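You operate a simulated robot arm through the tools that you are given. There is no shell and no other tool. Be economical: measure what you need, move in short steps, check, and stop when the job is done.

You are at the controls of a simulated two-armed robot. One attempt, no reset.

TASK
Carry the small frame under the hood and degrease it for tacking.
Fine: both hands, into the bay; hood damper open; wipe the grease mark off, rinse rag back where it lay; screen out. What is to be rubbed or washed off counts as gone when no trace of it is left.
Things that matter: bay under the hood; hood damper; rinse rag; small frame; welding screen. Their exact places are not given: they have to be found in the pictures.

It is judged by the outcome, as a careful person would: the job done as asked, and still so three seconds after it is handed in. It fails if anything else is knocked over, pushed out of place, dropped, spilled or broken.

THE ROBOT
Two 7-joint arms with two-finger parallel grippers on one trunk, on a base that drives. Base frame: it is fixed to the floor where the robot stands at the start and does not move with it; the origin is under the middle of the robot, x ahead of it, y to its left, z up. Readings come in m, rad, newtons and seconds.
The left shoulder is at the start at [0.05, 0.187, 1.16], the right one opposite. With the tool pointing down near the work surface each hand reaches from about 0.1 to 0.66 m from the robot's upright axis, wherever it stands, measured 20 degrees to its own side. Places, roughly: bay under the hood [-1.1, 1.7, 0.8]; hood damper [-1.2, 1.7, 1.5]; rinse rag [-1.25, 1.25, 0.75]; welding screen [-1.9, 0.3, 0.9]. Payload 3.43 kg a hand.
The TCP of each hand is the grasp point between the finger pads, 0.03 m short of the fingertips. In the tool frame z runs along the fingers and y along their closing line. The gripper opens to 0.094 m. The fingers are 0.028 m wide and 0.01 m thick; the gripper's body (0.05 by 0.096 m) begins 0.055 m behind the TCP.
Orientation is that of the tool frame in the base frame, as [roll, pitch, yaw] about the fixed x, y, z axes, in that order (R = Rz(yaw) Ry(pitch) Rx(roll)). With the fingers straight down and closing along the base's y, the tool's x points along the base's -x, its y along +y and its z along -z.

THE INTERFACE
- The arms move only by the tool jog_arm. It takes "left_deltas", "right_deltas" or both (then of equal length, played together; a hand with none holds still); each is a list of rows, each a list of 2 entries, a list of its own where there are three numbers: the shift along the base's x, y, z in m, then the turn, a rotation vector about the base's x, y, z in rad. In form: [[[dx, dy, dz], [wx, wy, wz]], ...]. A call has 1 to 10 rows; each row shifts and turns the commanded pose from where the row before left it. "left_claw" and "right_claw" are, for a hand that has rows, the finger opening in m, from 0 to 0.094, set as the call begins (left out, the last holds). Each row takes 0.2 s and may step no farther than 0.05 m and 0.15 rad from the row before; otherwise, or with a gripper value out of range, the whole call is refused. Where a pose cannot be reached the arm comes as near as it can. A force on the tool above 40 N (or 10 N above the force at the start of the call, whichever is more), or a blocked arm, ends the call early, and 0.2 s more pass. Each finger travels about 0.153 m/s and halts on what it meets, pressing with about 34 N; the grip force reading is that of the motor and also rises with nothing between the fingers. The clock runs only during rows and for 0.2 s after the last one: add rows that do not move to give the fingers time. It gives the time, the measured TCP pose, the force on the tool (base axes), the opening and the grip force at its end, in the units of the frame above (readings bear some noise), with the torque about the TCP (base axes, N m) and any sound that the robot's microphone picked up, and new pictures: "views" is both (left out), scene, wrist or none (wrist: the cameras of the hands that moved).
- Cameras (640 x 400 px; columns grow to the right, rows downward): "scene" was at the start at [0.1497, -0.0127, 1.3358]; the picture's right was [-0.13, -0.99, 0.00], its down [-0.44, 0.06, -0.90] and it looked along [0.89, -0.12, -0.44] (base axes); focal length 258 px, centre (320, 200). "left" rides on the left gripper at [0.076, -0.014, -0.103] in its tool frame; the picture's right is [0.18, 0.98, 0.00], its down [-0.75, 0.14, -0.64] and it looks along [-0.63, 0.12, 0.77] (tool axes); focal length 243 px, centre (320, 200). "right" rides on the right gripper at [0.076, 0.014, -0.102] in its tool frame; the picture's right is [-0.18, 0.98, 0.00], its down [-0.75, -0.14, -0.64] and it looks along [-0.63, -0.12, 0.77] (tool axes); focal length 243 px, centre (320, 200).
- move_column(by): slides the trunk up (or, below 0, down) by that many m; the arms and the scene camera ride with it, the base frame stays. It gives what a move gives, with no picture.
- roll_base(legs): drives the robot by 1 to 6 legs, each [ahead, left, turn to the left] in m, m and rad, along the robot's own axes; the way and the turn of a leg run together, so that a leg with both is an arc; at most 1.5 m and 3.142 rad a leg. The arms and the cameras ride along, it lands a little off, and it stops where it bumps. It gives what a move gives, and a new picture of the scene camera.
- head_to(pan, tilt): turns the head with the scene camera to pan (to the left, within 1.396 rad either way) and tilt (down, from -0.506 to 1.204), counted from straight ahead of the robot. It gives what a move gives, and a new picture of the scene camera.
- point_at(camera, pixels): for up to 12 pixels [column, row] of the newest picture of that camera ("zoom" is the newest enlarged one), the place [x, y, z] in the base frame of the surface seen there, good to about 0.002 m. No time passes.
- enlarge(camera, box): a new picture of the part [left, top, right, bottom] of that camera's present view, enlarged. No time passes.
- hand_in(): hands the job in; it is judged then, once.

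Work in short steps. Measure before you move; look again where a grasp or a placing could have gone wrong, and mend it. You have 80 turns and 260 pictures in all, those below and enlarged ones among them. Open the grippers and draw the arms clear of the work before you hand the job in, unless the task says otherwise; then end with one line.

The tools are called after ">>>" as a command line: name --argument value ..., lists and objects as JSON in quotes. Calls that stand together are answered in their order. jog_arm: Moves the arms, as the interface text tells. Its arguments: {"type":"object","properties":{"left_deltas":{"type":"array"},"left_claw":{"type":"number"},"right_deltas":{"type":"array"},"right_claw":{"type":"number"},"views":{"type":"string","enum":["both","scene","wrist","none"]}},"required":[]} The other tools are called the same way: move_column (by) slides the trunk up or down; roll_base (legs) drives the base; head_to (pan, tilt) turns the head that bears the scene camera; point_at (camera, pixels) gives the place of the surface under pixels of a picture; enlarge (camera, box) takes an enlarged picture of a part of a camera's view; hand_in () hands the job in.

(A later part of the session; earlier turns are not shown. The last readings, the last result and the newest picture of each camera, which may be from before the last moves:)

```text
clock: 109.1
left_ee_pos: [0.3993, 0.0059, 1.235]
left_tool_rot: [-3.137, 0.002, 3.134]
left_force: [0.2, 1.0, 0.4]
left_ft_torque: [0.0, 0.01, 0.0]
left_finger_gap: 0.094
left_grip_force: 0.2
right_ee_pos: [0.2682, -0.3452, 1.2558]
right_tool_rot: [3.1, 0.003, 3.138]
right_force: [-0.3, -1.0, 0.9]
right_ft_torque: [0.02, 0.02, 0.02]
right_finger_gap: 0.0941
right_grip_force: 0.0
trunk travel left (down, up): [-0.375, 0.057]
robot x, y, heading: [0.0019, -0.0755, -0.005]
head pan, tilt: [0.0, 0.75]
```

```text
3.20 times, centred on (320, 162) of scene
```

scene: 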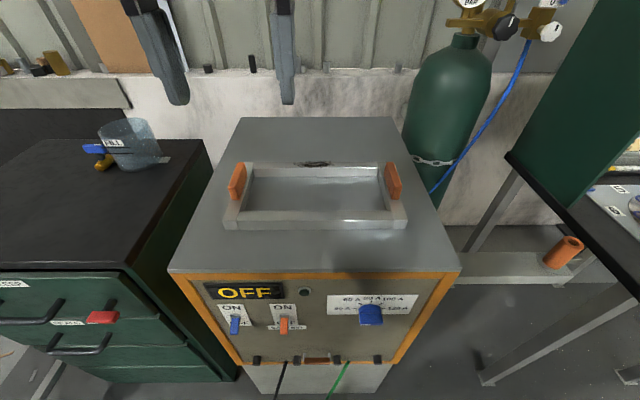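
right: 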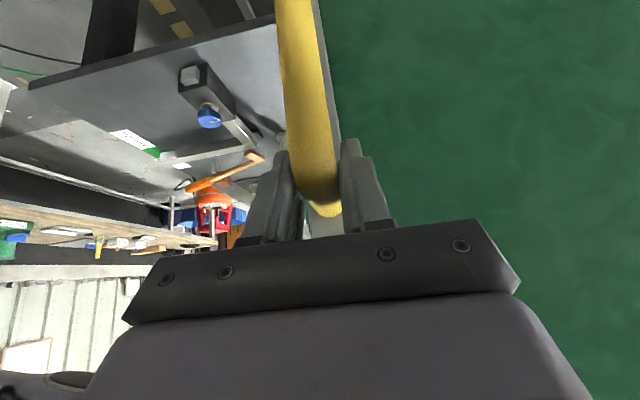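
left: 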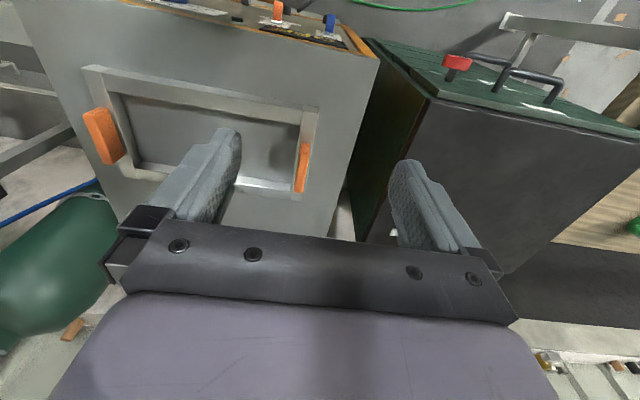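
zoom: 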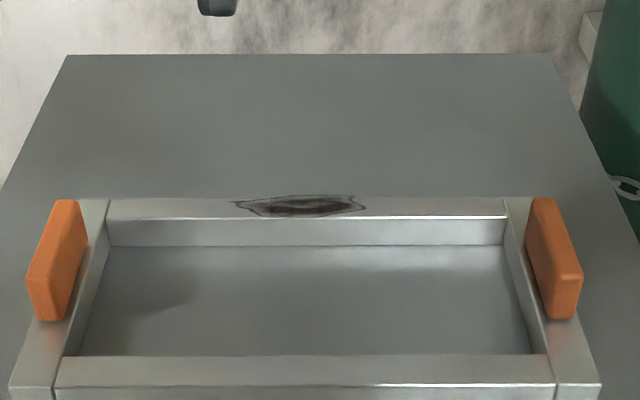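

>>> point_at --camera "zoom" --pixels '[[68, 202], [45, 270], [75, 260], [40, 312], [543, 202], [552, 265], [560, 310], [577, 275], [238, 205], [362, 205], [300, 208], [12, 385]]'

>>> point_at --camera "scene" --pixels '[[226, 225], [406, 224], [315, 217], [250, 164], [385, 164], [230, 194], [237, 195], [398, 195], [389, 195]]'

```text
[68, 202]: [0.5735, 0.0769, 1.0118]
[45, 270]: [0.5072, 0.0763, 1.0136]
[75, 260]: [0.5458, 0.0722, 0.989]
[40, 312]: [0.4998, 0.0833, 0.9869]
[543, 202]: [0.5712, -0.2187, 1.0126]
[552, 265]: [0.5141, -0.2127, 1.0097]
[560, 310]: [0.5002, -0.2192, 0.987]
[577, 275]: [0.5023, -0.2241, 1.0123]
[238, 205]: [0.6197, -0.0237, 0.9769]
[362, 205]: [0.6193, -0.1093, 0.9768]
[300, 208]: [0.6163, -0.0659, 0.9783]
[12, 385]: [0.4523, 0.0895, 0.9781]
```

```text
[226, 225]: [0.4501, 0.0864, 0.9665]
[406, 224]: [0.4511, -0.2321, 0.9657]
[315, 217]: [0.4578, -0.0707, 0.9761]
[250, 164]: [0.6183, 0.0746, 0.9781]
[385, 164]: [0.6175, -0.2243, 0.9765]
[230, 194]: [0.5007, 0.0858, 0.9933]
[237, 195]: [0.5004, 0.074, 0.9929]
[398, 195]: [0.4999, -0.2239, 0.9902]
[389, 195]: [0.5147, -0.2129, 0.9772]
```

Handles: left centre (0.5375, 0.080), right (0.5375, -0.2205), tops z 1.013, 16 mm thick. I bring both open hands above them.

>>> jog_arm --left_deltas '[[[0.0173, 0.0092, -0.0112], [0, 0, 0]], [[0.0173, 0.0092, -0.0112], [0, 0, 0]], [[0.0173, 0.0092, -0.0112], [0, 0, 0]], [[0.0173, 0.0092, -0.0112], [0, 0, 0]], [[0.0173, 0.0092, -0.0112], [0, 0, 0]], [[0.0173, 0.0092, -0.0112], [0, 0, 0]], [[0.0173, 0.0092, -0.0112], [0, 0, 0]], [[0.0173, 0.0092, -0.0112], [0, 0, 0]]]' --right_deltas '[[[0.0337, 0.0155, -0.0138], [-0.0052, 0, 0]], [[0.0337, 0.0155, -0.0138], [-0.0052, 0, 0]], [[0.0337, 0.0155, -0.0138], [-0.0052, 0, 0]], [[0.0337, 0.0155, -0.0138], [-0.0052, 0, 0]], [[0.0337, 0.0155, -0.0138], [-0.0052, 0, 0]], [[0.0337, 0.0155, -0.0138], [-0.0052, 0, 0]], [[0.0337, 0.0155, -0.0138], [-0.0052, 0, 0]], [[0.0337, 0.0155, -0.0138], [-0.0052, 0, 0]]]' --left_claw 0.06 --right_claw 0.06 --views "both"

```text
clock: 110.9
left_ee_pos: [0.5399, 0.0802, 1.1422]
left_tool_rot: [-3.138, 0.002, 3.134]
left_force: [-0.3, 0.5, 0.3]
left_ft_torque: [-0.02, 0.02, -0.03]
left_finger_gap: 0.06
left_grip_force: 0.0
right_ee_pos: [0.5393, -0.2182, 1.1442]
right_tool_rot: [-3.14, 0.003, 3.138]
right_force: [0.3, 0.1, -0.4]
right_ft_torque: [0.01, -0.03, 0.03]
right_finger_gap: 0.0602
right_grip_force: 0.0
trunk travel left (down, up): [-0.375, 0.057]
robot x, y, heading: [0.0055, -0.0753, -0.006]
head pan, tilt: [0.0, 0.75]
```

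scene: 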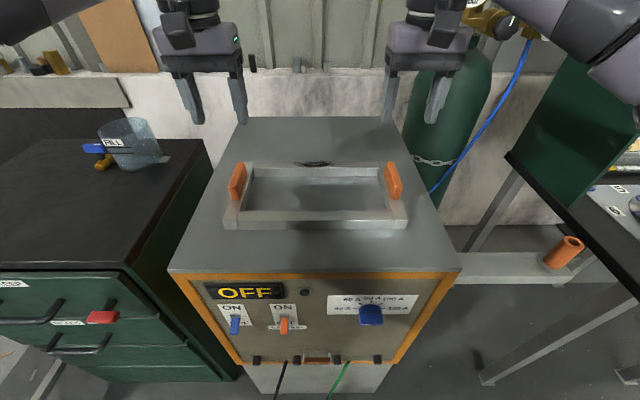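
right: 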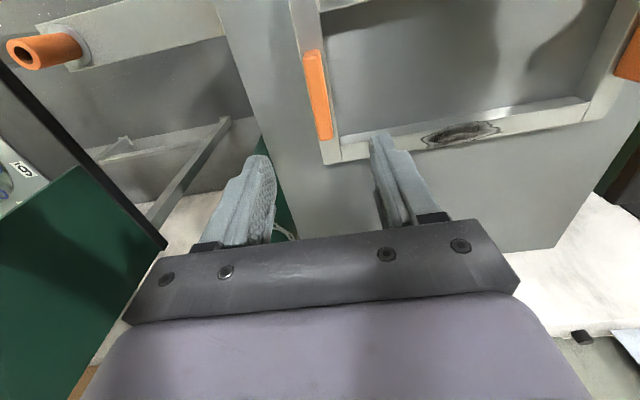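
left: 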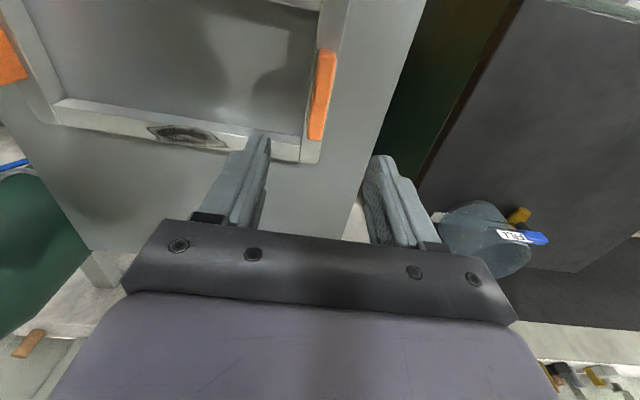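

Aligned over the handles; descend ~0.131 m, then close both.

>>> jog_arm --left_deltas '[[[-0.002, 0, -0.035], [0, 0, 0]], [[0, 0, -0.035], [0, 0, 0]], [[0, 0, -0.035], [0, 0, 0]], [[0, 0, -0.025], [0, 0, 0]], [[0, 0, 0], [0, 0, 0]]]' --right_deltas '[[[-0.002, -0.003, -0.035], [0, 0, 0]], [[0, 0, -0.035], [0, 0, 0]], [[0, 0, -0.035], [0, 0, 0]], [[0, 0, -0.026], [0, 0, 0]], [[0, 0, 0], [0, 0, 0]]]' --views "both"

>>> enlarge --camera "scene" --box '[210, 120, 430, 250]'

```text
clock: 112.1
left_ee_pos: [0.537, 0.0795, 1.0166]
left_tool_rot: [-3.136, 0.004, 3.134]
left_force: [-0.4, -0.6, -0.3]
left_ft_torque: [0.03, -0.01, 0.0]
left_finger_gap: 0.0598
left_grip_force: 0.2
right_ee_pos: [0.5381, -0.2221, 1.0144]
right_tool_rot: [-3.142, 0.003, 3.138]
right_force: [0.8, -0.2, -0.9]
right_ft_torque: [-0.01, 0.03, 0.02]
right_finger_gap: 0.0601
right_grip_force: 0.0
trunk travel left (down, up): [-0.375, 0.057]
robot x, y, heading: [0.004, -0.075, -0.004]
head pan, tilt: [0.0, 0.75]
```

scene: 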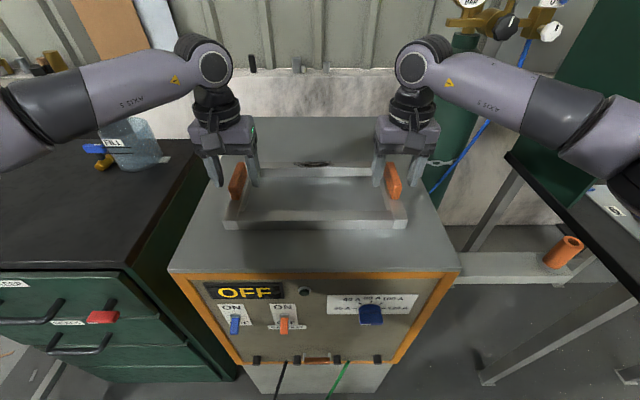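
right: 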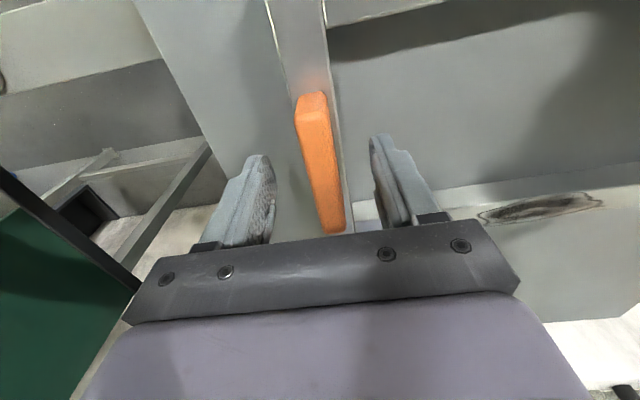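
left: 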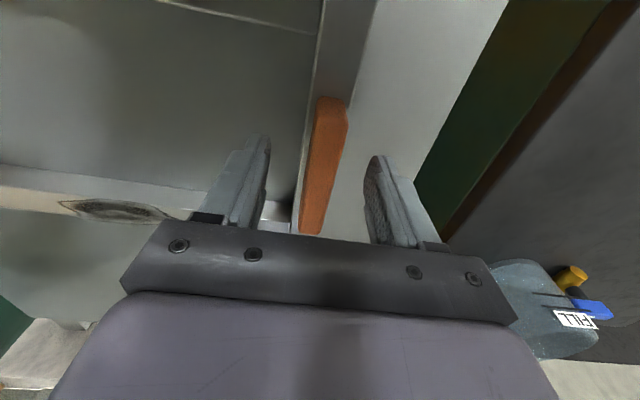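

```text
2.91 times, centred on (320, 185) of scene
```

zoom: 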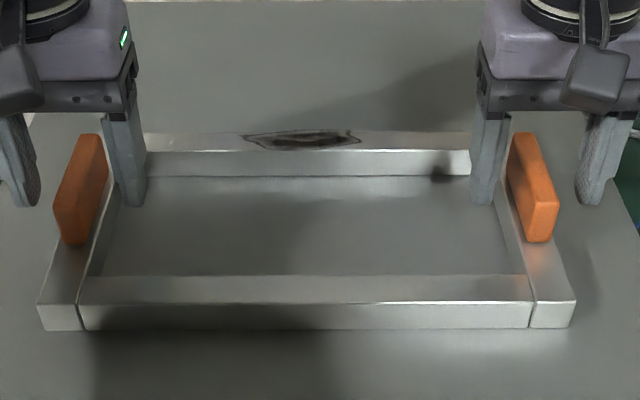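

Fingers straddle the handles with ~7 mm clearance over the rails; close both.

>>> jog_arm --left_deltas '[[[0, 0, -0.003], [0, 0, 0]], [[0, 0, 0], [0, 0, 0]], [[0, 0, 0], [0, 0, 0]], [[0, 0, 0], [0, 0, 0]]]' --right_deltas '[[[0, 0, -0.002], [0, 0, 0]], [[0, 0, 0], [0, 0, 0]], [[0, 0, 0], [0, 0, 0]], [[0, 0, 0], [0, 0, 0]]]' --left_claw 0.0 --right_claw 0.0 --views "none"

>>> jog_arm --left_deltas '[[[0, 0, 0.01], [0, 0, 0]], [[0, 0, 0.02], [0, 0, 0]], [[0, 0, 0.03], [0, 0, 0]], [[0, 0, 0.03], [0, 0, 0]]]' --right_deltas '[[[0, 0, 0.01], [0, 0, 0]], [[0, 0, 0.02], [0, 0, 0]], [[0, 0, 0.03], [0, 0, 0]], [[0, 0, 0.03], [0, 0, 0]]]' --views "both"

```text
clock: 113.1
left_ee_pos: [0.5355, 0.0795, 1.0135]
left_tool_rot: [-3.134, 0.007, 3.134]
left_force: [5.3, -11.2, 15.6]
left_ft_torque: [-0.06, 0.92, 0.17]
left_finger_gap: 0.02
left_grip_force: 34.5
right_ee_pos: [0.5368, -0.221, 1.0134]
right_tool_rot: [3.138, 0.006, 3.14]
right_force: [3.0, 17.6, 5.4]
right_ft_torque: [0.11, 0.27, -0.17]
right_finger_gap: 0.0205
right_grip_force: 34.0
trunk travel left (down, up): [-0.375, 0.057]
robot x, y, heading: [0.0032, -0.0747, -0.008]
head pan, tilt: [0.0, 0.75]
```

```text
clock: 114.1
left_ee_pos: [0.5366, 0.0785, 1.1013]
left_tool_rot: [-3.133, 0.008, 3.134]
left_force: [3.0, -22.3, -3.0]
left_ft_torque: [-0.97, 0.25, 0.84]
left_finger_gap: 0.0158
left_grip_force: 34.2
right_ee_pos: [0.5395, -0.2218, 1.1031]
right_tool_rot: [3.137, 0.003, 3.14]
right_force: [-3.3, 22.2, -9.1]
right_ft_torque: [0.09, -0.23, 0.11]
right_finger_gap: 0.0204
right_grip_force: 34.0
trunk travel left (down, up): [-0.375, 0.057]
robot x, y, heading: [0.0057, -0.0743, -0.005]
head pan, tilt: [0.0, 0.75]
```

scene: 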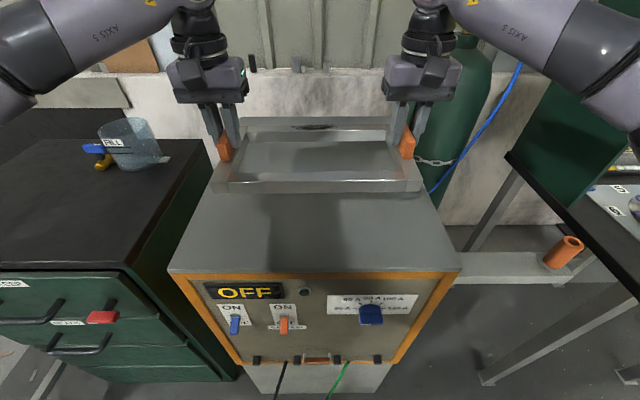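
right: 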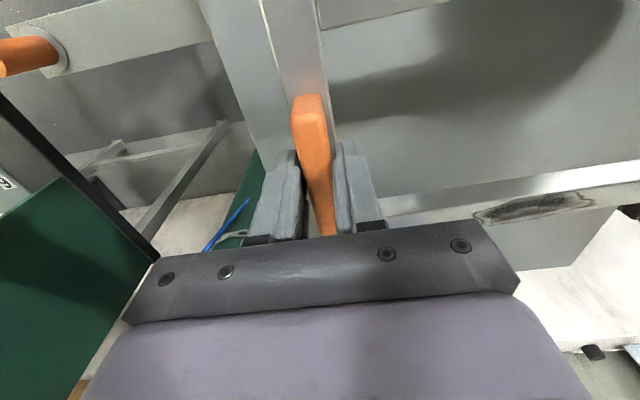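
left: 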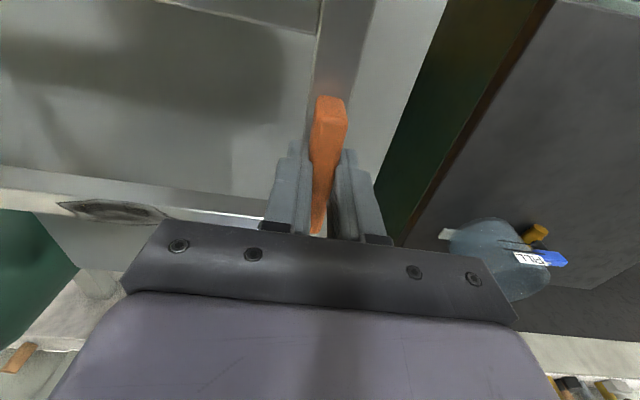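

Frame is lifted in both hands; an outward strain of ~22 N shows, so I relax 2 mm each and lift another 0.09 m.

>>> jog_arm --left_deltas '[[[0, -0.002, 0], [0, 0, 0]], [[0, 0, 0.03], [0, 0, 0]], [[0, 0, 0.03], [0, 0, 0]], [[0, 0, 0.03], [0, 0, 0]], [[0, 0, 0.0], [0, 0, 0]]]' --right_deltas '[[[0, 0.002, 0], [0, 0, 0]], [[0, 0, 0.03], [0, 0, 0]], [[0, 0, 0.03], [0, 0, 0]], [[0, 0, 0.03], [0, 0, 0]], [[0, 0, 0.0], [0, 0, 0]]]' --views "none"

>>> roll_base --legs '[[-0.2, 0, 0]]'

```text
clock: 115.3
left_ee_pos: [0.5381, 0.0774, 1.1923]
left_tool_rot: [-3.137, 0.001, 3.135]
left_force: [0.7, -7.9, -5.3]
left_ft_torque: [-0.51, -0.71, 0.11]
left_finger_gap: 0.0157
left_grip_force: 33.9
right_ee_pos: [0.5391, -0.2227, 1.1912]
right_tool_rot: [3.141, -0.001, 3.137]
right_force: [0.2, 8.4, -7.2]
right_ft_torque: [0.11, 0.74, 0.03]
right_finger_gap: 0.0203
right_grip_force: 34.2
trunk travel left (down, up): [-0.375, 0.057]
robot x, y, heading: [0.0032, -0.0731, -0.007]
head pan, tilt: [0.0, 0.75]
```

```text
clock: 116.9
left_ee_pos: [0.3368, 0.0782, 1.1928]
left_tool_rot: [-3.139, 0.004, 3.136]
left_force: [1.0, -1.8, -4.1]
left_ft_torque: [-0.41, -0.61, 0.35]
left_finger_gap: 0.0158
left_grip_force: 33.9
right_ee_pos: [0.3377, -0.2203, 1.1927]
right_tool_rot: [-3.141, 0.001, 3.138]
right_force: [-1.8, 0.8, -6.2]
right_ft_torque: [-0.07, 0.64, 0.14]
right_finger_gap: 0.0207
right_grip_force: 33.6
trunk travel left (down, up): [-0.375, 0.057]
robot x, y, heading: [-0.1933, -0.0779, -0.009]
head pan, tilt: [0.0, 0.75]
```

scene: 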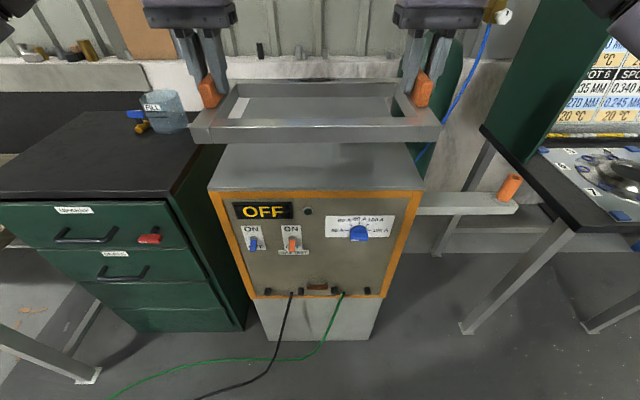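

I check the height of the pot and surrounding items before turning left.

>>> point_at --camera "scene" --pixels '[[165, 95], [150, 95], [178, 92], [130, 115], [25, 55], [85, 48], [190, 195], [5, 203], [60, 180]]'

```text
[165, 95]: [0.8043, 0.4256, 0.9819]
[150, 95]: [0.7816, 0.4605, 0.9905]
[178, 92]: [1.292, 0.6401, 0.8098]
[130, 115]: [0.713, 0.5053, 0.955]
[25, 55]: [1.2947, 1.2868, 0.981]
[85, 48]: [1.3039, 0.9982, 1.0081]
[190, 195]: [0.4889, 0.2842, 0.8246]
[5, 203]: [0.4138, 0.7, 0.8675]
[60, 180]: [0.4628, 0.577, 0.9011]
```

All lower than the frame's underside (1.13). I turn left 90°, drive 1.4 m along +y, and turn left 90° again.

>>> roll_base --legs '[[0, 0, 1.58], [1.4, 0, 0], [0, 0, 1.57]]'

```text
clock: 131.5
left_ee_pos: [-0.7223, 1.1856, 1.1943]
left_tool_rot: [-3.138, 0.001, 0.001]
left_force: [-2.0, 0.0, -4.6]
left_ft_torque: [0.29, 0.05, 0.25]
left_finger_gap: 0.0158
left_grip_force: 34.0
right_ee_pos: [-0.7263, 1.4855, 1.1914]
right_tool_rot: [-3.14, 0.002, 0.003]
right_force: [1.2, -0.3, -7.6]
right_ft_torque: [-0.04, -0.11, 0.22]
right_finger_gap: 0.0203
right_grip_force: 34.2
trunk travel left (down, up): [-0.375, 0.057]
robot x, y, heading: [-0.1927, 1.3421, -3.14]
head pan, tilt: [0.0, 0.75]
```

scene: 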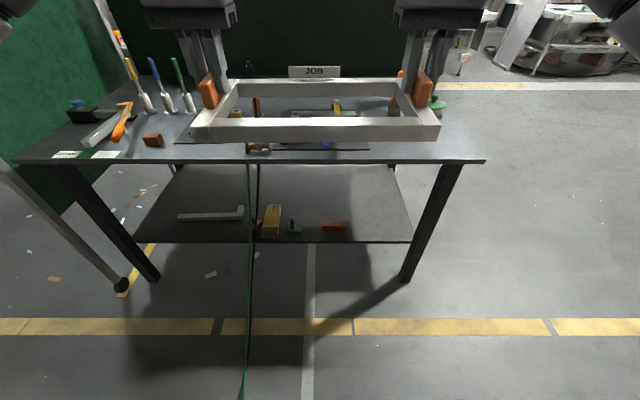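

Now strafe right 0.33 m, and re-measure the bay: mat edge, bench edge, brush, jar.

>>> roll_base --legs '[[0, -0.33, 0]]'

>>> head_to --pan 0.0 --tilt 0.6

```text
clock: 135.0
left_ee_pos: [-0.722, 1.518, 1.1917]
left_tool_rot: [-3.138, 0.002, 0.001]
left_force: [-0.4, 0.4, -4.4]
left_ft_torque: [0.29, 0.11, 0.16]
left_finger_gap: 0.0159
left_grip_force: 33.9
right_ee_pos: [-0.7255, 1.8188, 1.192]
right_tool_rot: [3.141, 0.0, 0.003]
right_force: [1.0, -0.8, -6.1]
right_ft_torque: [-0.02, -0.13, 0.06]
right_finger_gap: 0.0202
right_grip_force: 33.4
trunk travel left (down, up): [-0.375, 0.057]
robot x, y, heading: [-0.1907, 1.6731, 3.138]
head pan, tilt: [0.0, 0.75]
```

scene: 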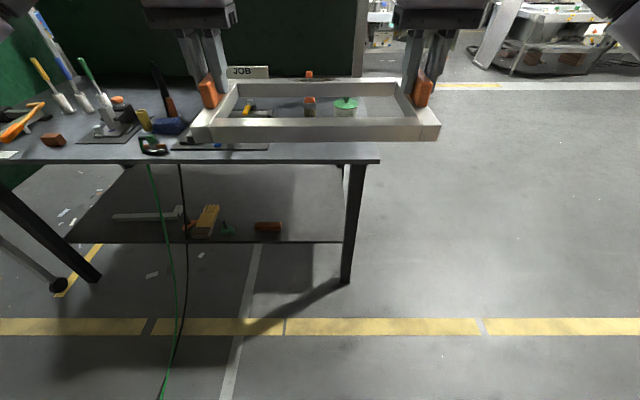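

```text
clock: 135.7
left_ee_pos: [-0.7211, 1.5184, 1.1932]
left_tool_rot: [-3.138, 0.002, 0.001]
left_force: [0.8, 0.1, -5.1]
left_ft_torque: [0.23, -0.08, 0.16]
left_finger_gap: 0.0158
left_grip_force: 33.9
right_ee_pos: [-0.7261, 1.819, 1.1908]
right_tool_rot: [-3.14, 0.0, 0.002]
right_force: [0.1, -0.5, -6.7]
right_ft_torque: [0.0, 0.04, -0.09]
right_finger_gap: 0.0202
right_grip_force: 34.2
trunk travel left (down, up): [-0.375, 0.057]
robot x, y, heading: [-0.1917, 1.6734, 3.146]
head pan, tilt: [0.0, 0.6]
```

scene: 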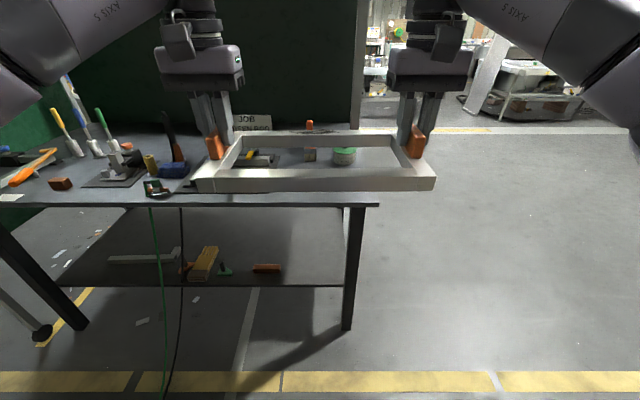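

>>> point_at --camera "scene" --pixels '[[376, 203], [371, 196], [300, 202], [272, 165], [310, 158], [345, 163], [333, 157], [355, 157], [365, 140], [280, 155], [200, 190], [430, 190]]'

>>> enlarge --camera "scene" --box '[180, 110, 440, 220]'

```text
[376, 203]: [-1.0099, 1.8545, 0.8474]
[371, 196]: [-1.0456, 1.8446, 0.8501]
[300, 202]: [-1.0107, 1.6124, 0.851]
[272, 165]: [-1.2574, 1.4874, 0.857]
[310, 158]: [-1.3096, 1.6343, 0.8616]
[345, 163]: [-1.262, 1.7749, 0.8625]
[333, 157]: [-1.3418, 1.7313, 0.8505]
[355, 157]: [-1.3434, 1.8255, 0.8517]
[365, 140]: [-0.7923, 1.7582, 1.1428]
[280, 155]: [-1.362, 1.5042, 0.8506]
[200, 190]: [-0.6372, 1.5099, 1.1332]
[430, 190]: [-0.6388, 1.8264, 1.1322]
```

```text
2.46 times, centred on (310, 165) of scene
```

zoom: 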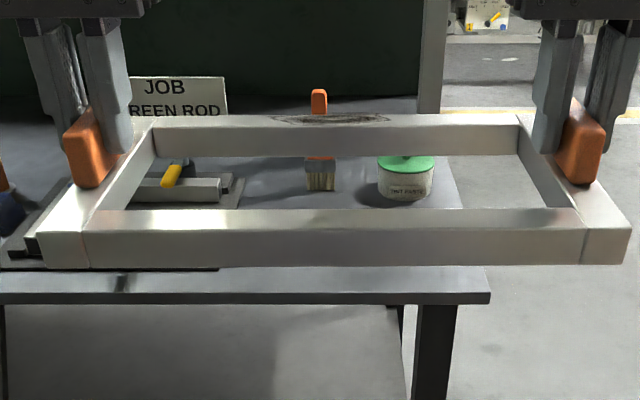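

Bay free space: y 1.502–1.855, x -1.01 to -1.26. Target frame centre (-1.122, 1.68). I drive ahead 0.40, right 0.012.

>>> roll_base --legs '[[0.4, -0.012, 0]]'

>>> head_to --pan 0.0 --tilt 0.75

>>> point_at --camera "scene" --pixels '[[200, 135], [430, 130], [320, 130], [320, 80], [200, 180], [430, 180]]'

```text
clock: 138.2
left_ee_pos: [-1.1194, 1.5326, 1.1914]
left_tool_rot: [-3.139, 0.004, -0.001]
left_force: [-0.5, 0.6, -5.5]
left_ft_torque: [0.26, -0.01, 0.16]
left_finger_gap: 0.0157
left_grip_force: 33.9
right_ee_pos: [-1.1216, 1.8337, 1.1913]
right_tool_rot: [-3.139, 0.001, 0.0]
right_force: [-0.1, 0.2, -6.8]
right_ft_torque: [-0.02, -0.07, -0.07]
right_finger_gap: 0.0207
right_grip_force: 33.8
trunk travel left (down, up): [-0.375, 0.057]
robot x, y, heading: [-0.5856, 1.6888, 3.138]
head pan, tilt: [0.0, 0.6]
```

scene: 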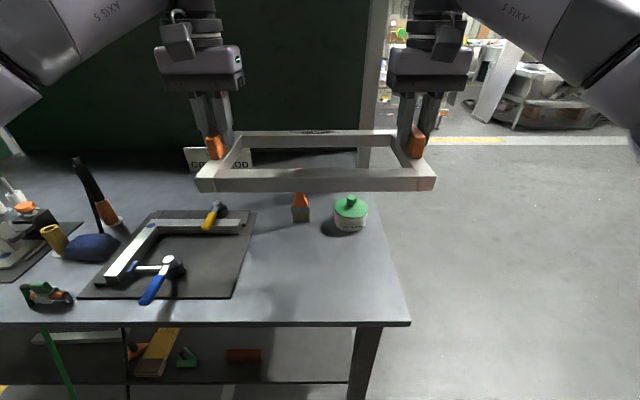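

```text
clock: 138.9
left_ee_pos: [-1.1184, 1.532, 1.1915]
left_tool_rot: [-3.138, 0.003, 0.0]
left_force: [-0.9, 0.1, -4.8]
left_ft_torque: [0.22, -0.09, 0.12]
left_finger_gap: 0.0159
left_grip_force: 33.6
right_ee_pos: [-1.121, 1.8334, 1.1902]
right_tool_rot: [-3.141, 0.001, -0.001]
right_force: [1.0, 0.6, -6.6]
right_ft_torque: [0.03, 0.06, -0.03]
right_finger_gap: 0.0203
right_grip_force: 34.4
trunk travel left (down, up): [-0.375, 0.057]
robot x, y, heading: [-0.5887, 1.688, 3.138]
head pan, tilt: [0.0, 0.75]
```

scene: 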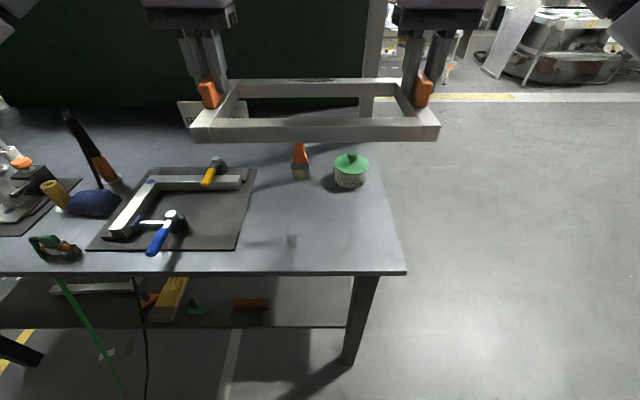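

```text
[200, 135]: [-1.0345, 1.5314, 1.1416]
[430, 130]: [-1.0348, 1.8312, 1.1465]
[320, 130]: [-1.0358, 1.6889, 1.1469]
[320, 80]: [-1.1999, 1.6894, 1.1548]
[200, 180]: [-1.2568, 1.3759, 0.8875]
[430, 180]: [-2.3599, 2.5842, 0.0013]
```

Frame spans y≈1.521–1.845, front x -1.034: good. Lower both hands 0.268 m, then check.

>>> jog_arm --left_deltas '[[[0, -0.003, -0.03], [0, 0, 0]], [[0, 0, -0.035], [0, 0, 0]], [[0, 0, -0.035], [0, 0, 0]], [[0, 0, -0.035], [0, 0, 0]], [[0, 0, -0.035], [0, 0, 0]], [[0, 0, -0.035], [0, 0, 0]], [[0, 0, -0.035], [0, 0, 0]], [[0, 0, -0.025], [0, 0, 0]], [[0, 0, 0], [0, 0, 0]]]' --right_deltas '[[[0, -0.003, -0.03], [0, 0, 0]], [[0, 0, -0.035], [0, 0, 0]], [[0, 0, -0.035], [0, 0, 0]], [[0, 0, -0.035], [0, 0, 0]], [[0, 0, -0.035], [0, 0, 0]], [[0, 0, -0.035], [0, 0, 0]], [[0, 0, -0.035], [0, 0, 0]], [[0, 0, -0.025], [0, 0, 0]], [[0, 0, 0], [0, 0, 0]]]' --views "scene"

>>> enlarge --camera "scene" --box '[160, 100, 460, 290]'

```text
clock: 140.9
left_ee_pos: [-1.1197, 1.5321, 0.9268]
left_tool_rot: [-3.137, 0.001, -0.002]
left_force: [3.4, 10.9, -4.1]
left_ft_torque: [0.71, 0.12, -0.54]
left_finger_gap: 0.0156
left_grip_force: 34.1
right_ee_pos: [-1.1215, 1.8301, 0.9272]
right_tool_rot: [-3.141, 0.003, 0.0]
right_force: [-3.9, -10.3, -7.7]
right_ft_torque: [-0.1, -0.2, -0.41]
right_finger_gap: 0.0204
right_grip_force: 34.4
trunk travel left (down, up): [-0.375, 0.057]
robot x, y, heading: [-0.5872, 1.6899, 3.141]
head pan, tilt: [0.0, 0.75]
```

scene: 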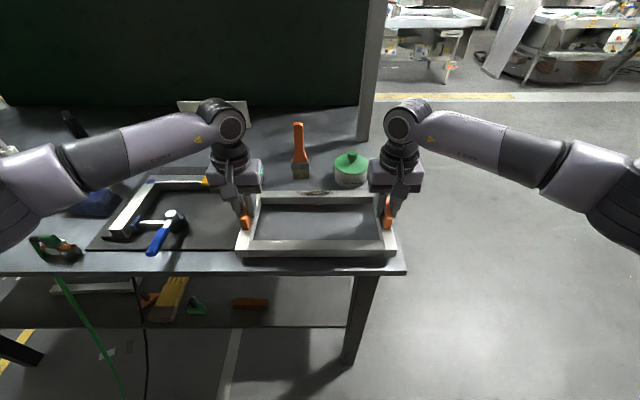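

```text
2.11 times, centred on (310, 195) of scene
```

zoom: 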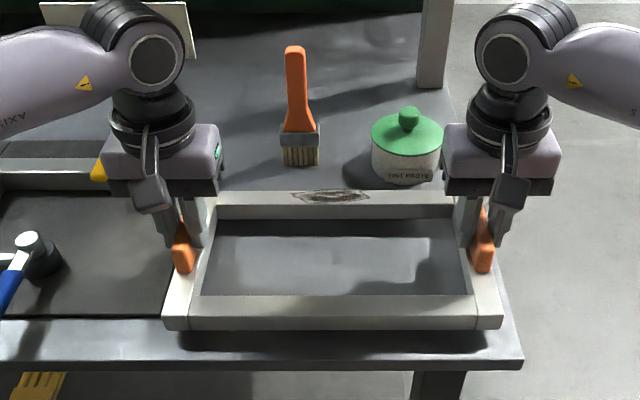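

>>> point_at --camera "zoom" --pixels '[[168, 322], [498, 322], [158, 312], [520, 350], [336, 196], [300, 196], [370, 197]]'

>>> jog_arm --left_deltas '[[[0, -0.001, -0.007], [0, 0, 0]], [[0, 0, -0.005], [0, 0, 0]], [[0, 0, -0.003], [0, 0, 0]], [[0, 0, 0], [0, 0, 0]]]' --right_deltas '[[[0, 0.001, -0.007], [0, 0, 0]], [[0, 0, -0.005], [0, 0, 0]], [[0, 0, -0.003], [0, 0, 0]], [[0, 0, 0], [0, 0, 0]]]' --views "none"

```text
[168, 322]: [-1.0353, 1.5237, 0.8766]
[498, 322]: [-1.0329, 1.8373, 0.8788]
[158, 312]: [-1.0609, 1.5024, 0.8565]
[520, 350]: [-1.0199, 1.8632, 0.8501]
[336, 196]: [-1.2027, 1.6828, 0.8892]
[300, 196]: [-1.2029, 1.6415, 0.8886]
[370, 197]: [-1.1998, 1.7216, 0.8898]
```

```text
clock: 141.9
left_ee_pos: [-1.1205, 1.5305, 0.9153]
left_tool_rot: [-3.137, 0.006, -0.002]
left_force: [-1.4, 16.7, 12.9]
left_ft_torque: [-0.27, -0.85, -0.28]
left_finger_gap: 0.0158
left_grip_force: 34.6
right_ee_pos: [-1.1209, 1.8305, 0.9126]
right_tool_rot: [3.14, 0.001, 0.001]
right_force: [-1.8, -16.5, -4.4]
right_ft_torque: [-0.05, -0.69, -0.27]
right_finger_gap: 0.0202
right_grip_force: 33.9
trunk travel left (down, up): [-0.375, 0.057]
robot x, y, heading: [-0.5887, 1.6855, 3.14]
head pan, tilt: [0.0, 0.75]
```

Left end has touched; lower the right 2 mm, then open both hands.

>>> jog_arm --right_deltas '[[[0, 0, -0.002], [0, 0, 0]], [[0, 0, 0], [0, 0, 0]]]' --left_deltas '[[[0, 0, 0.0], [0, 0, 0]], [[0, 0, 0], [0, 0, 0]]]' --views "none"

>>> jog_arm --left_deltas '[[[0, 0, 0], [0, 0, 0]], [[0, 0, 0], [0, 0, 0]], [[0, 0, 0.03], [0, 0, 0]], [[0, 0, 0.04], [0, 0, 0]], [[0, 0, 0.05], [0, 0, 0]], [[0, 0, 0.05], [0, 0, 0]], [[0.02, 0, 0.04], [0, 0, 0]], [[0.03, 0, 0.04], [0, 0, 0]], [[0.03, 0, 0.03], [0, 0, 0]]]' --right_deltas '[[[0, 0, 0], [0, 0, 0]], [[0, 0, 0], [0, 0, 0]], [[0, 0, 0.03], [0, 0, 0]], [[0, 0, 0.04], [0, 0, 0]], [[0, 0, 0.05], [0, 0, 0]], [[0, 0, 0.05], [0, 0, 0]], [[0.02, 0, 0.04], [0, 0, 0]], [[0.03, 0, 0.04], [0, 0, 0]], [[0.03, 0, 0.03], [0, 0, 0]]]' --left_claw 0.045 --right_claw 0.045 --views "scene"

>>> enlarge --camera "scene" --box '[200, 130, 440, 290]'

```text
clock: 142.5
left_ee_pos: [-1.1184, 1.5299, 0.915]
left_tool_rot: [-3.136, 0.007, -0.002]
left_force: [-7.2, 17.5, 12.8]
left_ft_torque: [-0.28, -0.5, -0.05]
left_finger_gap: 0.0158
left_grip_force: 34.1
right_ee_pos: [-1.1203, 1.8295, 0.9132]
right_tool_rot: [3.139, 0.004, 0.0]
right_force: [-2.5, -16.0, 11.0]
right_ft_torque: [-0.13, -0.99, -0.06]
right_finger_gap: 0.0202
right_grip_force: 33.8
trunk travel left (down, up): [-0.375, 0.057]
robot x, y, heading: [-0.5865, 1.6915, 3.137]
head pan, tilt: [0.0, 0.75]
```

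```text
clock: 144.5
left_ee_pos: [-1.0383, 1.528, 1.1943]
left_tool_rot: [-3.138, 0.003, -0.001]
left_force: [-0.4, 0.1, 0.2]
left_ft_torque: [-0.01, 0.02, 0.03]
left_finger_gap: 0.0452
left_grip_force: 0.0
right_ee_pos: [-1.0375, 1.8302, 1.1905]
right_tool_rot: [-3.138, 0.005, 0.0]
right_force: [-0.5, -0.8, 0.5]
right_ft_torque: [0.01, 0.02, 0.02]
right_finger_gap: 0.0449
right_grip_force: 0.1
trunk travel left (down, up): [-0.375, 0.057]
robot x, y, heading: [-0.5809, 1.6861, 3.138]
head pan, tilt: [0.0, 0.75]
```

scene: 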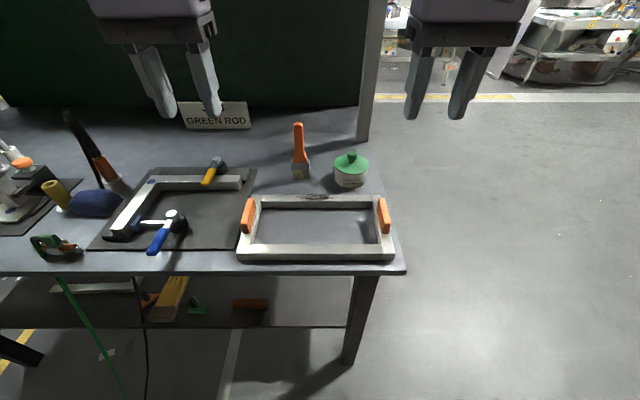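

```text
2.50 times, centred on (320, 210) of scene
```

zoom: 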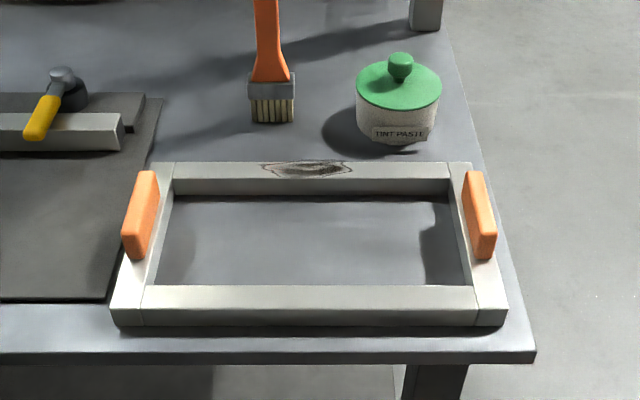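

The frame is set. I measure whether it sits flat and clear of the mat.

>>> point_at --camera "zoom" --pixels '[[120, 300], [495, 300], [165, 170], [465, 170], [308, 293], [308, 168], [113, 320], [503, 320], [270, 168], [350, 168], [106, 300], [533, 345]]'

>>> enlarge --camera "scene" --box '[40, 170, 160, 250]'

```text
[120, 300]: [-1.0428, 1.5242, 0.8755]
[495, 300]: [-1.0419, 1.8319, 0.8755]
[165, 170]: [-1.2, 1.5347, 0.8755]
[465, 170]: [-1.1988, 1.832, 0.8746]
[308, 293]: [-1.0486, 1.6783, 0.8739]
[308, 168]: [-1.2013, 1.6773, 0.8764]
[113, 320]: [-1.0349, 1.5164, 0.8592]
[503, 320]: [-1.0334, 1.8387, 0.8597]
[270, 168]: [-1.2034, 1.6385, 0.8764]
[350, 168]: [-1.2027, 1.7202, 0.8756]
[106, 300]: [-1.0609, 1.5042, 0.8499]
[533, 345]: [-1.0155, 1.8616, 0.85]
```

```text
5.00 times, centred on (100, 210) of scene
```

zoom: 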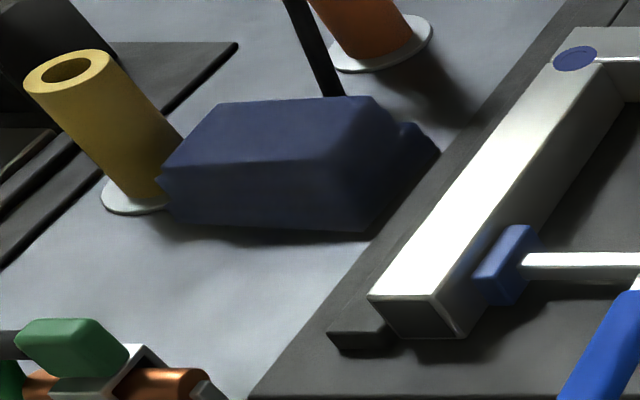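

Frame lies flat on the bench (top z 0.8755), y 1.516–1.839, clear of the mat; mark at x≈-1.20, y 1.638–1.72. I strafe left to reach the blue rag with the left hand.

>>> roll_base --legs '[[0, 0.47, 0]]'

>>> head_to --pan 0.1 --tilt 0.8

>>> enlarge --camera "scene" --box '[200, 100, 420, 240]'

>>> enlarge --camera "left" --box '[0, 0, 640, 400]'

```text
clock: 149.2
left_ee_pos: [-1.0407, 1.0517, 1.1946]
left_tool_rot: [-3.139, 0.003, -0.004]
left_force: [0.6, -0.8, 0.7]
left_ft_torque: [0.01, 0.01, 0.03]
left_finger_gap: 0.045
left_grip_force: 0.1
right_ee_pos: [-1.0423, 1.3534, 1.1899]
right_tool_rot: [-3.141, 0.003, -0.003]
right_force: [0.1, -0.4, 0.1]
right_ft_torque: [-0.03, -0.01, 0.0]
right_finger_gap: 0.0447
right_grip_force: 0.2
trunk travel left (down, up): [-0.375, 0.057]
robot x, y, heading: [-0.5872, 1.2091, 3.134]
head pan, tilt: [0.0, 0.75]
```

scene: 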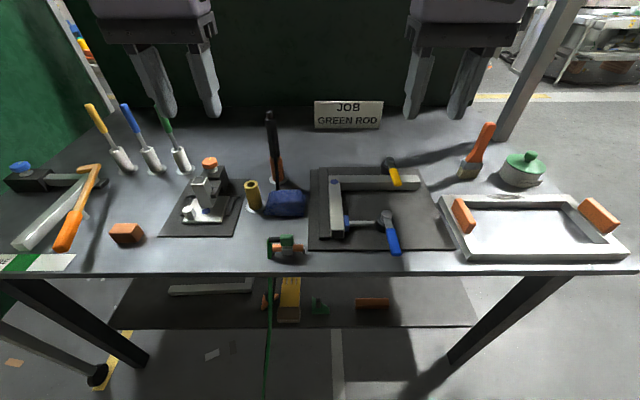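

```text
clock: 149.9
left_ee_pos: [-1.0424, 1.0522, 1.1941]
left_tool_rot: [-3.138, 0.004, -0.005]
left_force: [0.1, -0.5, 0.4]
left_ft_torque: [-0.02, -0.02, 0.0]
left_finger_gap: 0.0451
left_grip_force: 0.3
right_ee_pos: [-1.042, 1.3535, 1.191]
right_tool_rot: [-3.14, 0.003, -0.003]
right_force: [1.3, 0.2, -0.6]
right_ft_torque: [-0.02, 0.02, 0.01]
right_finger_gap: 0.0452
right_grip_force: 0.0
trunk travel left (down, up): [-0.375, 0.057]
robot x, y, heading: [-0.5865, 1.2082, 3.136]
head pan, tilt: [0.099, 0.799]
```

scene: 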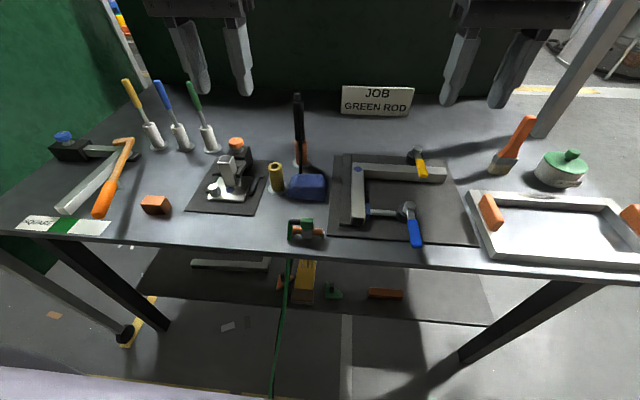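

```text
2.86 times, centred on (310, 170) of scene
```

zoom: 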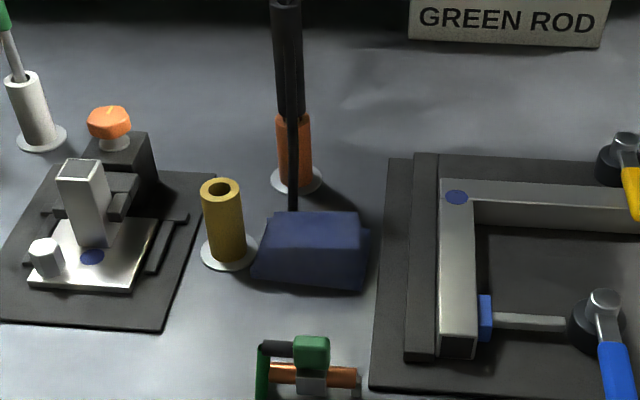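

```text
1.00 times, centred on (320, 200) of left (not enlarged: the box is as wide or as high as the picture)
```

zoom: 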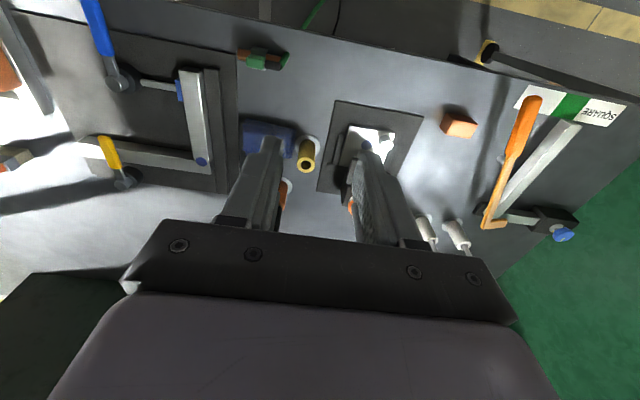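

>>> point_at --camera "scene" --pixels '[[288, 199], [325, 200], [293, 181], [326, 180], [307, 186], [301, 172], [299, 165], [281, 192], [270, 190], [296, 150], [330, 185], [310, 195]]'

>>> enlarge --camera "scene" --box '[265, 140, 345, 210]'

```text
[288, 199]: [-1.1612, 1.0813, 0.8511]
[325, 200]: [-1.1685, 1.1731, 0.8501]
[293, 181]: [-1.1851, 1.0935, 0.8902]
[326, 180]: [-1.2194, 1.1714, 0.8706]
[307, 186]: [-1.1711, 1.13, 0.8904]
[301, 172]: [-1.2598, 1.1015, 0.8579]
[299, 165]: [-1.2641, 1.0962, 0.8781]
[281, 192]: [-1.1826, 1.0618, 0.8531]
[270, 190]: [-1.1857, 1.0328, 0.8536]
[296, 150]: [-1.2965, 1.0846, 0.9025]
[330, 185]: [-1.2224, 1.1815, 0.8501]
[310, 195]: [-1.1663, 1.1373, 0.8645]
```

```text
5.71 times, centred on (305, 175) of scene
```

zoom: 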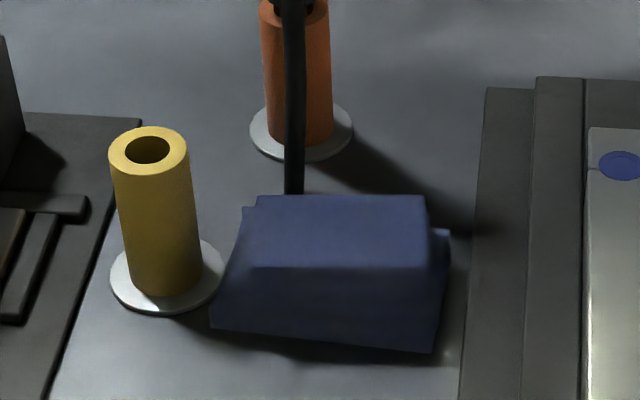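

>>> point_at --camera "zoom" --pixels '[[340, 200], [340, 255], [260, 200], [415, 200], [293, 185], [293, 150], [294, 100], [240, 215], [445, 235], [430, 345], [213, 320], [300, 155]]'

>>> enlarge --camera "left" --box '[200, 90, 360, 220]'

```text
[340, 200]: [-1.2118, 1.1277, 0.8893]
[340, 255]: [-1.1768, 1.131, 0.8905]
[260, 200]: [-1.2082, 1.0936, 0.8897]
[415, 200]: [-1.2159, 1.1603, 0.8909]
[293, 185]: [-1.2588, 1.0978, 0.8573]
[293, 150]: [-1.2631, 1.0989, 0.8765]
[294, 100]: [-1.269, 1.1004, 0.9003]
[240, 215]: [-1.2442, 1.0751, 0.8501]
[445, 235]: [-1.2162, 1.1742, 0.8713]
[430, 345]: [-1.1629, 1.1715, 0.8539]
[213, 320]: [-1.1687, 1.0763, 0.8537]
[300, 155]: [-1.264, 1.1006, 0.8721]
```

```text
3.08 times, centred on (280, 155) of left
```

zoom: 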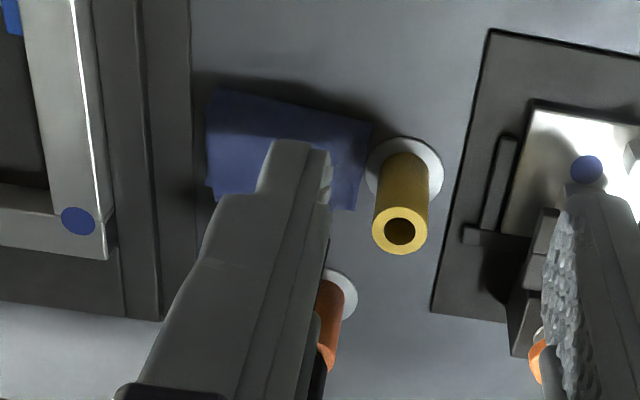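

I check the tall torch behind the rag for hand clearance.

>>> point_at --camera "scene" --pixels '[[297, 96], [297, 110], [299, 125], [301, 140], [304, 150], [277, 165], [277, 172]]'

```text
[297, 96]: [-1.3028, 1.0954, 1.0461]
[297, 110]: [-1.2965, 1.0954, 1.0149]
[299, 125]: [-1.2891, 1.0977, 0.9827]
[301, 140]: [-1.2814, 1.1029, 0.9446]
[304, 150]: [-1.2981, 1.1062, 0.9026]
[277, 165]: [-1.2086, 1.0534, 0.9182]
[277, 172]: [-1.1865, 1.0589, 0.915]
```

Clearances suffice with fingers closing along x at (-1.19, 1.13). I yaw the left hand +90°, and shift the right hand aside.

>>> jog_arm --left_deltas '[[[0, 0.005, 0], [0, 0, 0.15]], [[0, 0.005, 0], [0, 0, 0.15]], [[0, 0.005, 0], [0, 0, 0.15]], [[0, 0.005, 0], [0, 0, 0.15]], [[0, 0.005, 0], [0, 0, 0.15]], [[-0.02, 0.005, 0], [0, 0, 0.15]], [[-0.02, 0.01, 0], [0, 0, 0.15]], [[-0.02, 0.01, 0], [0, 0, 0.15]], [[-0.03, 0.01, 0], [0, 0, 0.15]], [[-0.03, 0.01, 0], [0, 0, 0.15]]]' --right_deltas '[[[0.01, 0.01, 0], [0, 0, 0]], [[0.01, 0.01, 0], [0, 0, 0]], [[0.01, 0.01, 0], [0, 0, 0]], [[0.01, 0.01, 0], [0, 0, 0]], [[0.01, 0.01, 0], [0, 0, 0]], [[0.01, 0.01, 0], [0, 0, 0]], [[0.01, 0.01, 0], [0, 0, 0]], [[0.01, 0.01, 0], [0, 0, 0]], [[0.01, 0.01, 0], [0, 0, 0]], [[0.01, 0.01, 0], [0, 0, 0]]]' --left_claw 0.082 --views "both"

```text
clock: 152.1
left_ee_pos: [-1.158, 1.121, 1.1921]
left_tool_rot: [-3.136, 0.007, 1.492]
left_force: [-0.2, 0.1, -0.4]
left_ft_torque: [0.0, 0.0, -0.04]
left_finger_gap: 0.082
left_grip_force: 0.1
left hand out of reach, approached as far as the arm can: row 10
right_ee_pos: [-0.9421, 1.4539, 1.1909]
right_tool_rot: [3.141, 0.002, -0.006]
right_force: [0.9, 0.8, 0.3]
right_ft_torque: [0.0, 0.02, 0.02]
right_finger_gap: 0.045
right_grip_force: 0.1
trunk travel left (down, up): [-0.375, 0.057]
robot x, y, heading: [-0.5867, 1.2116, 3.138]
head pan, tilt: [0.099, 0.799]
```

scene: 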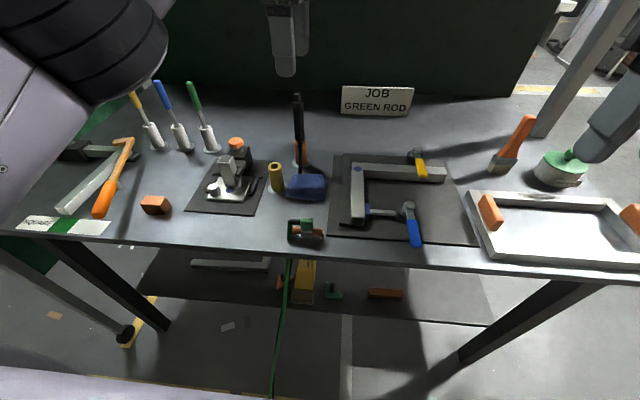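
right: 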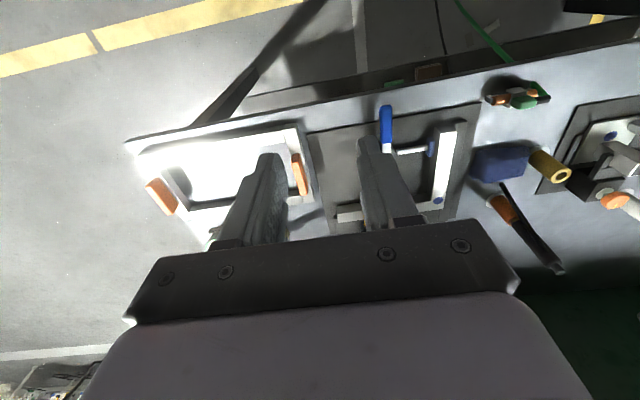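
left: 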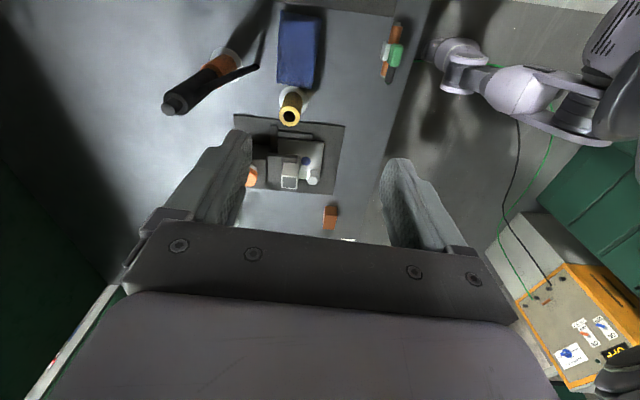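

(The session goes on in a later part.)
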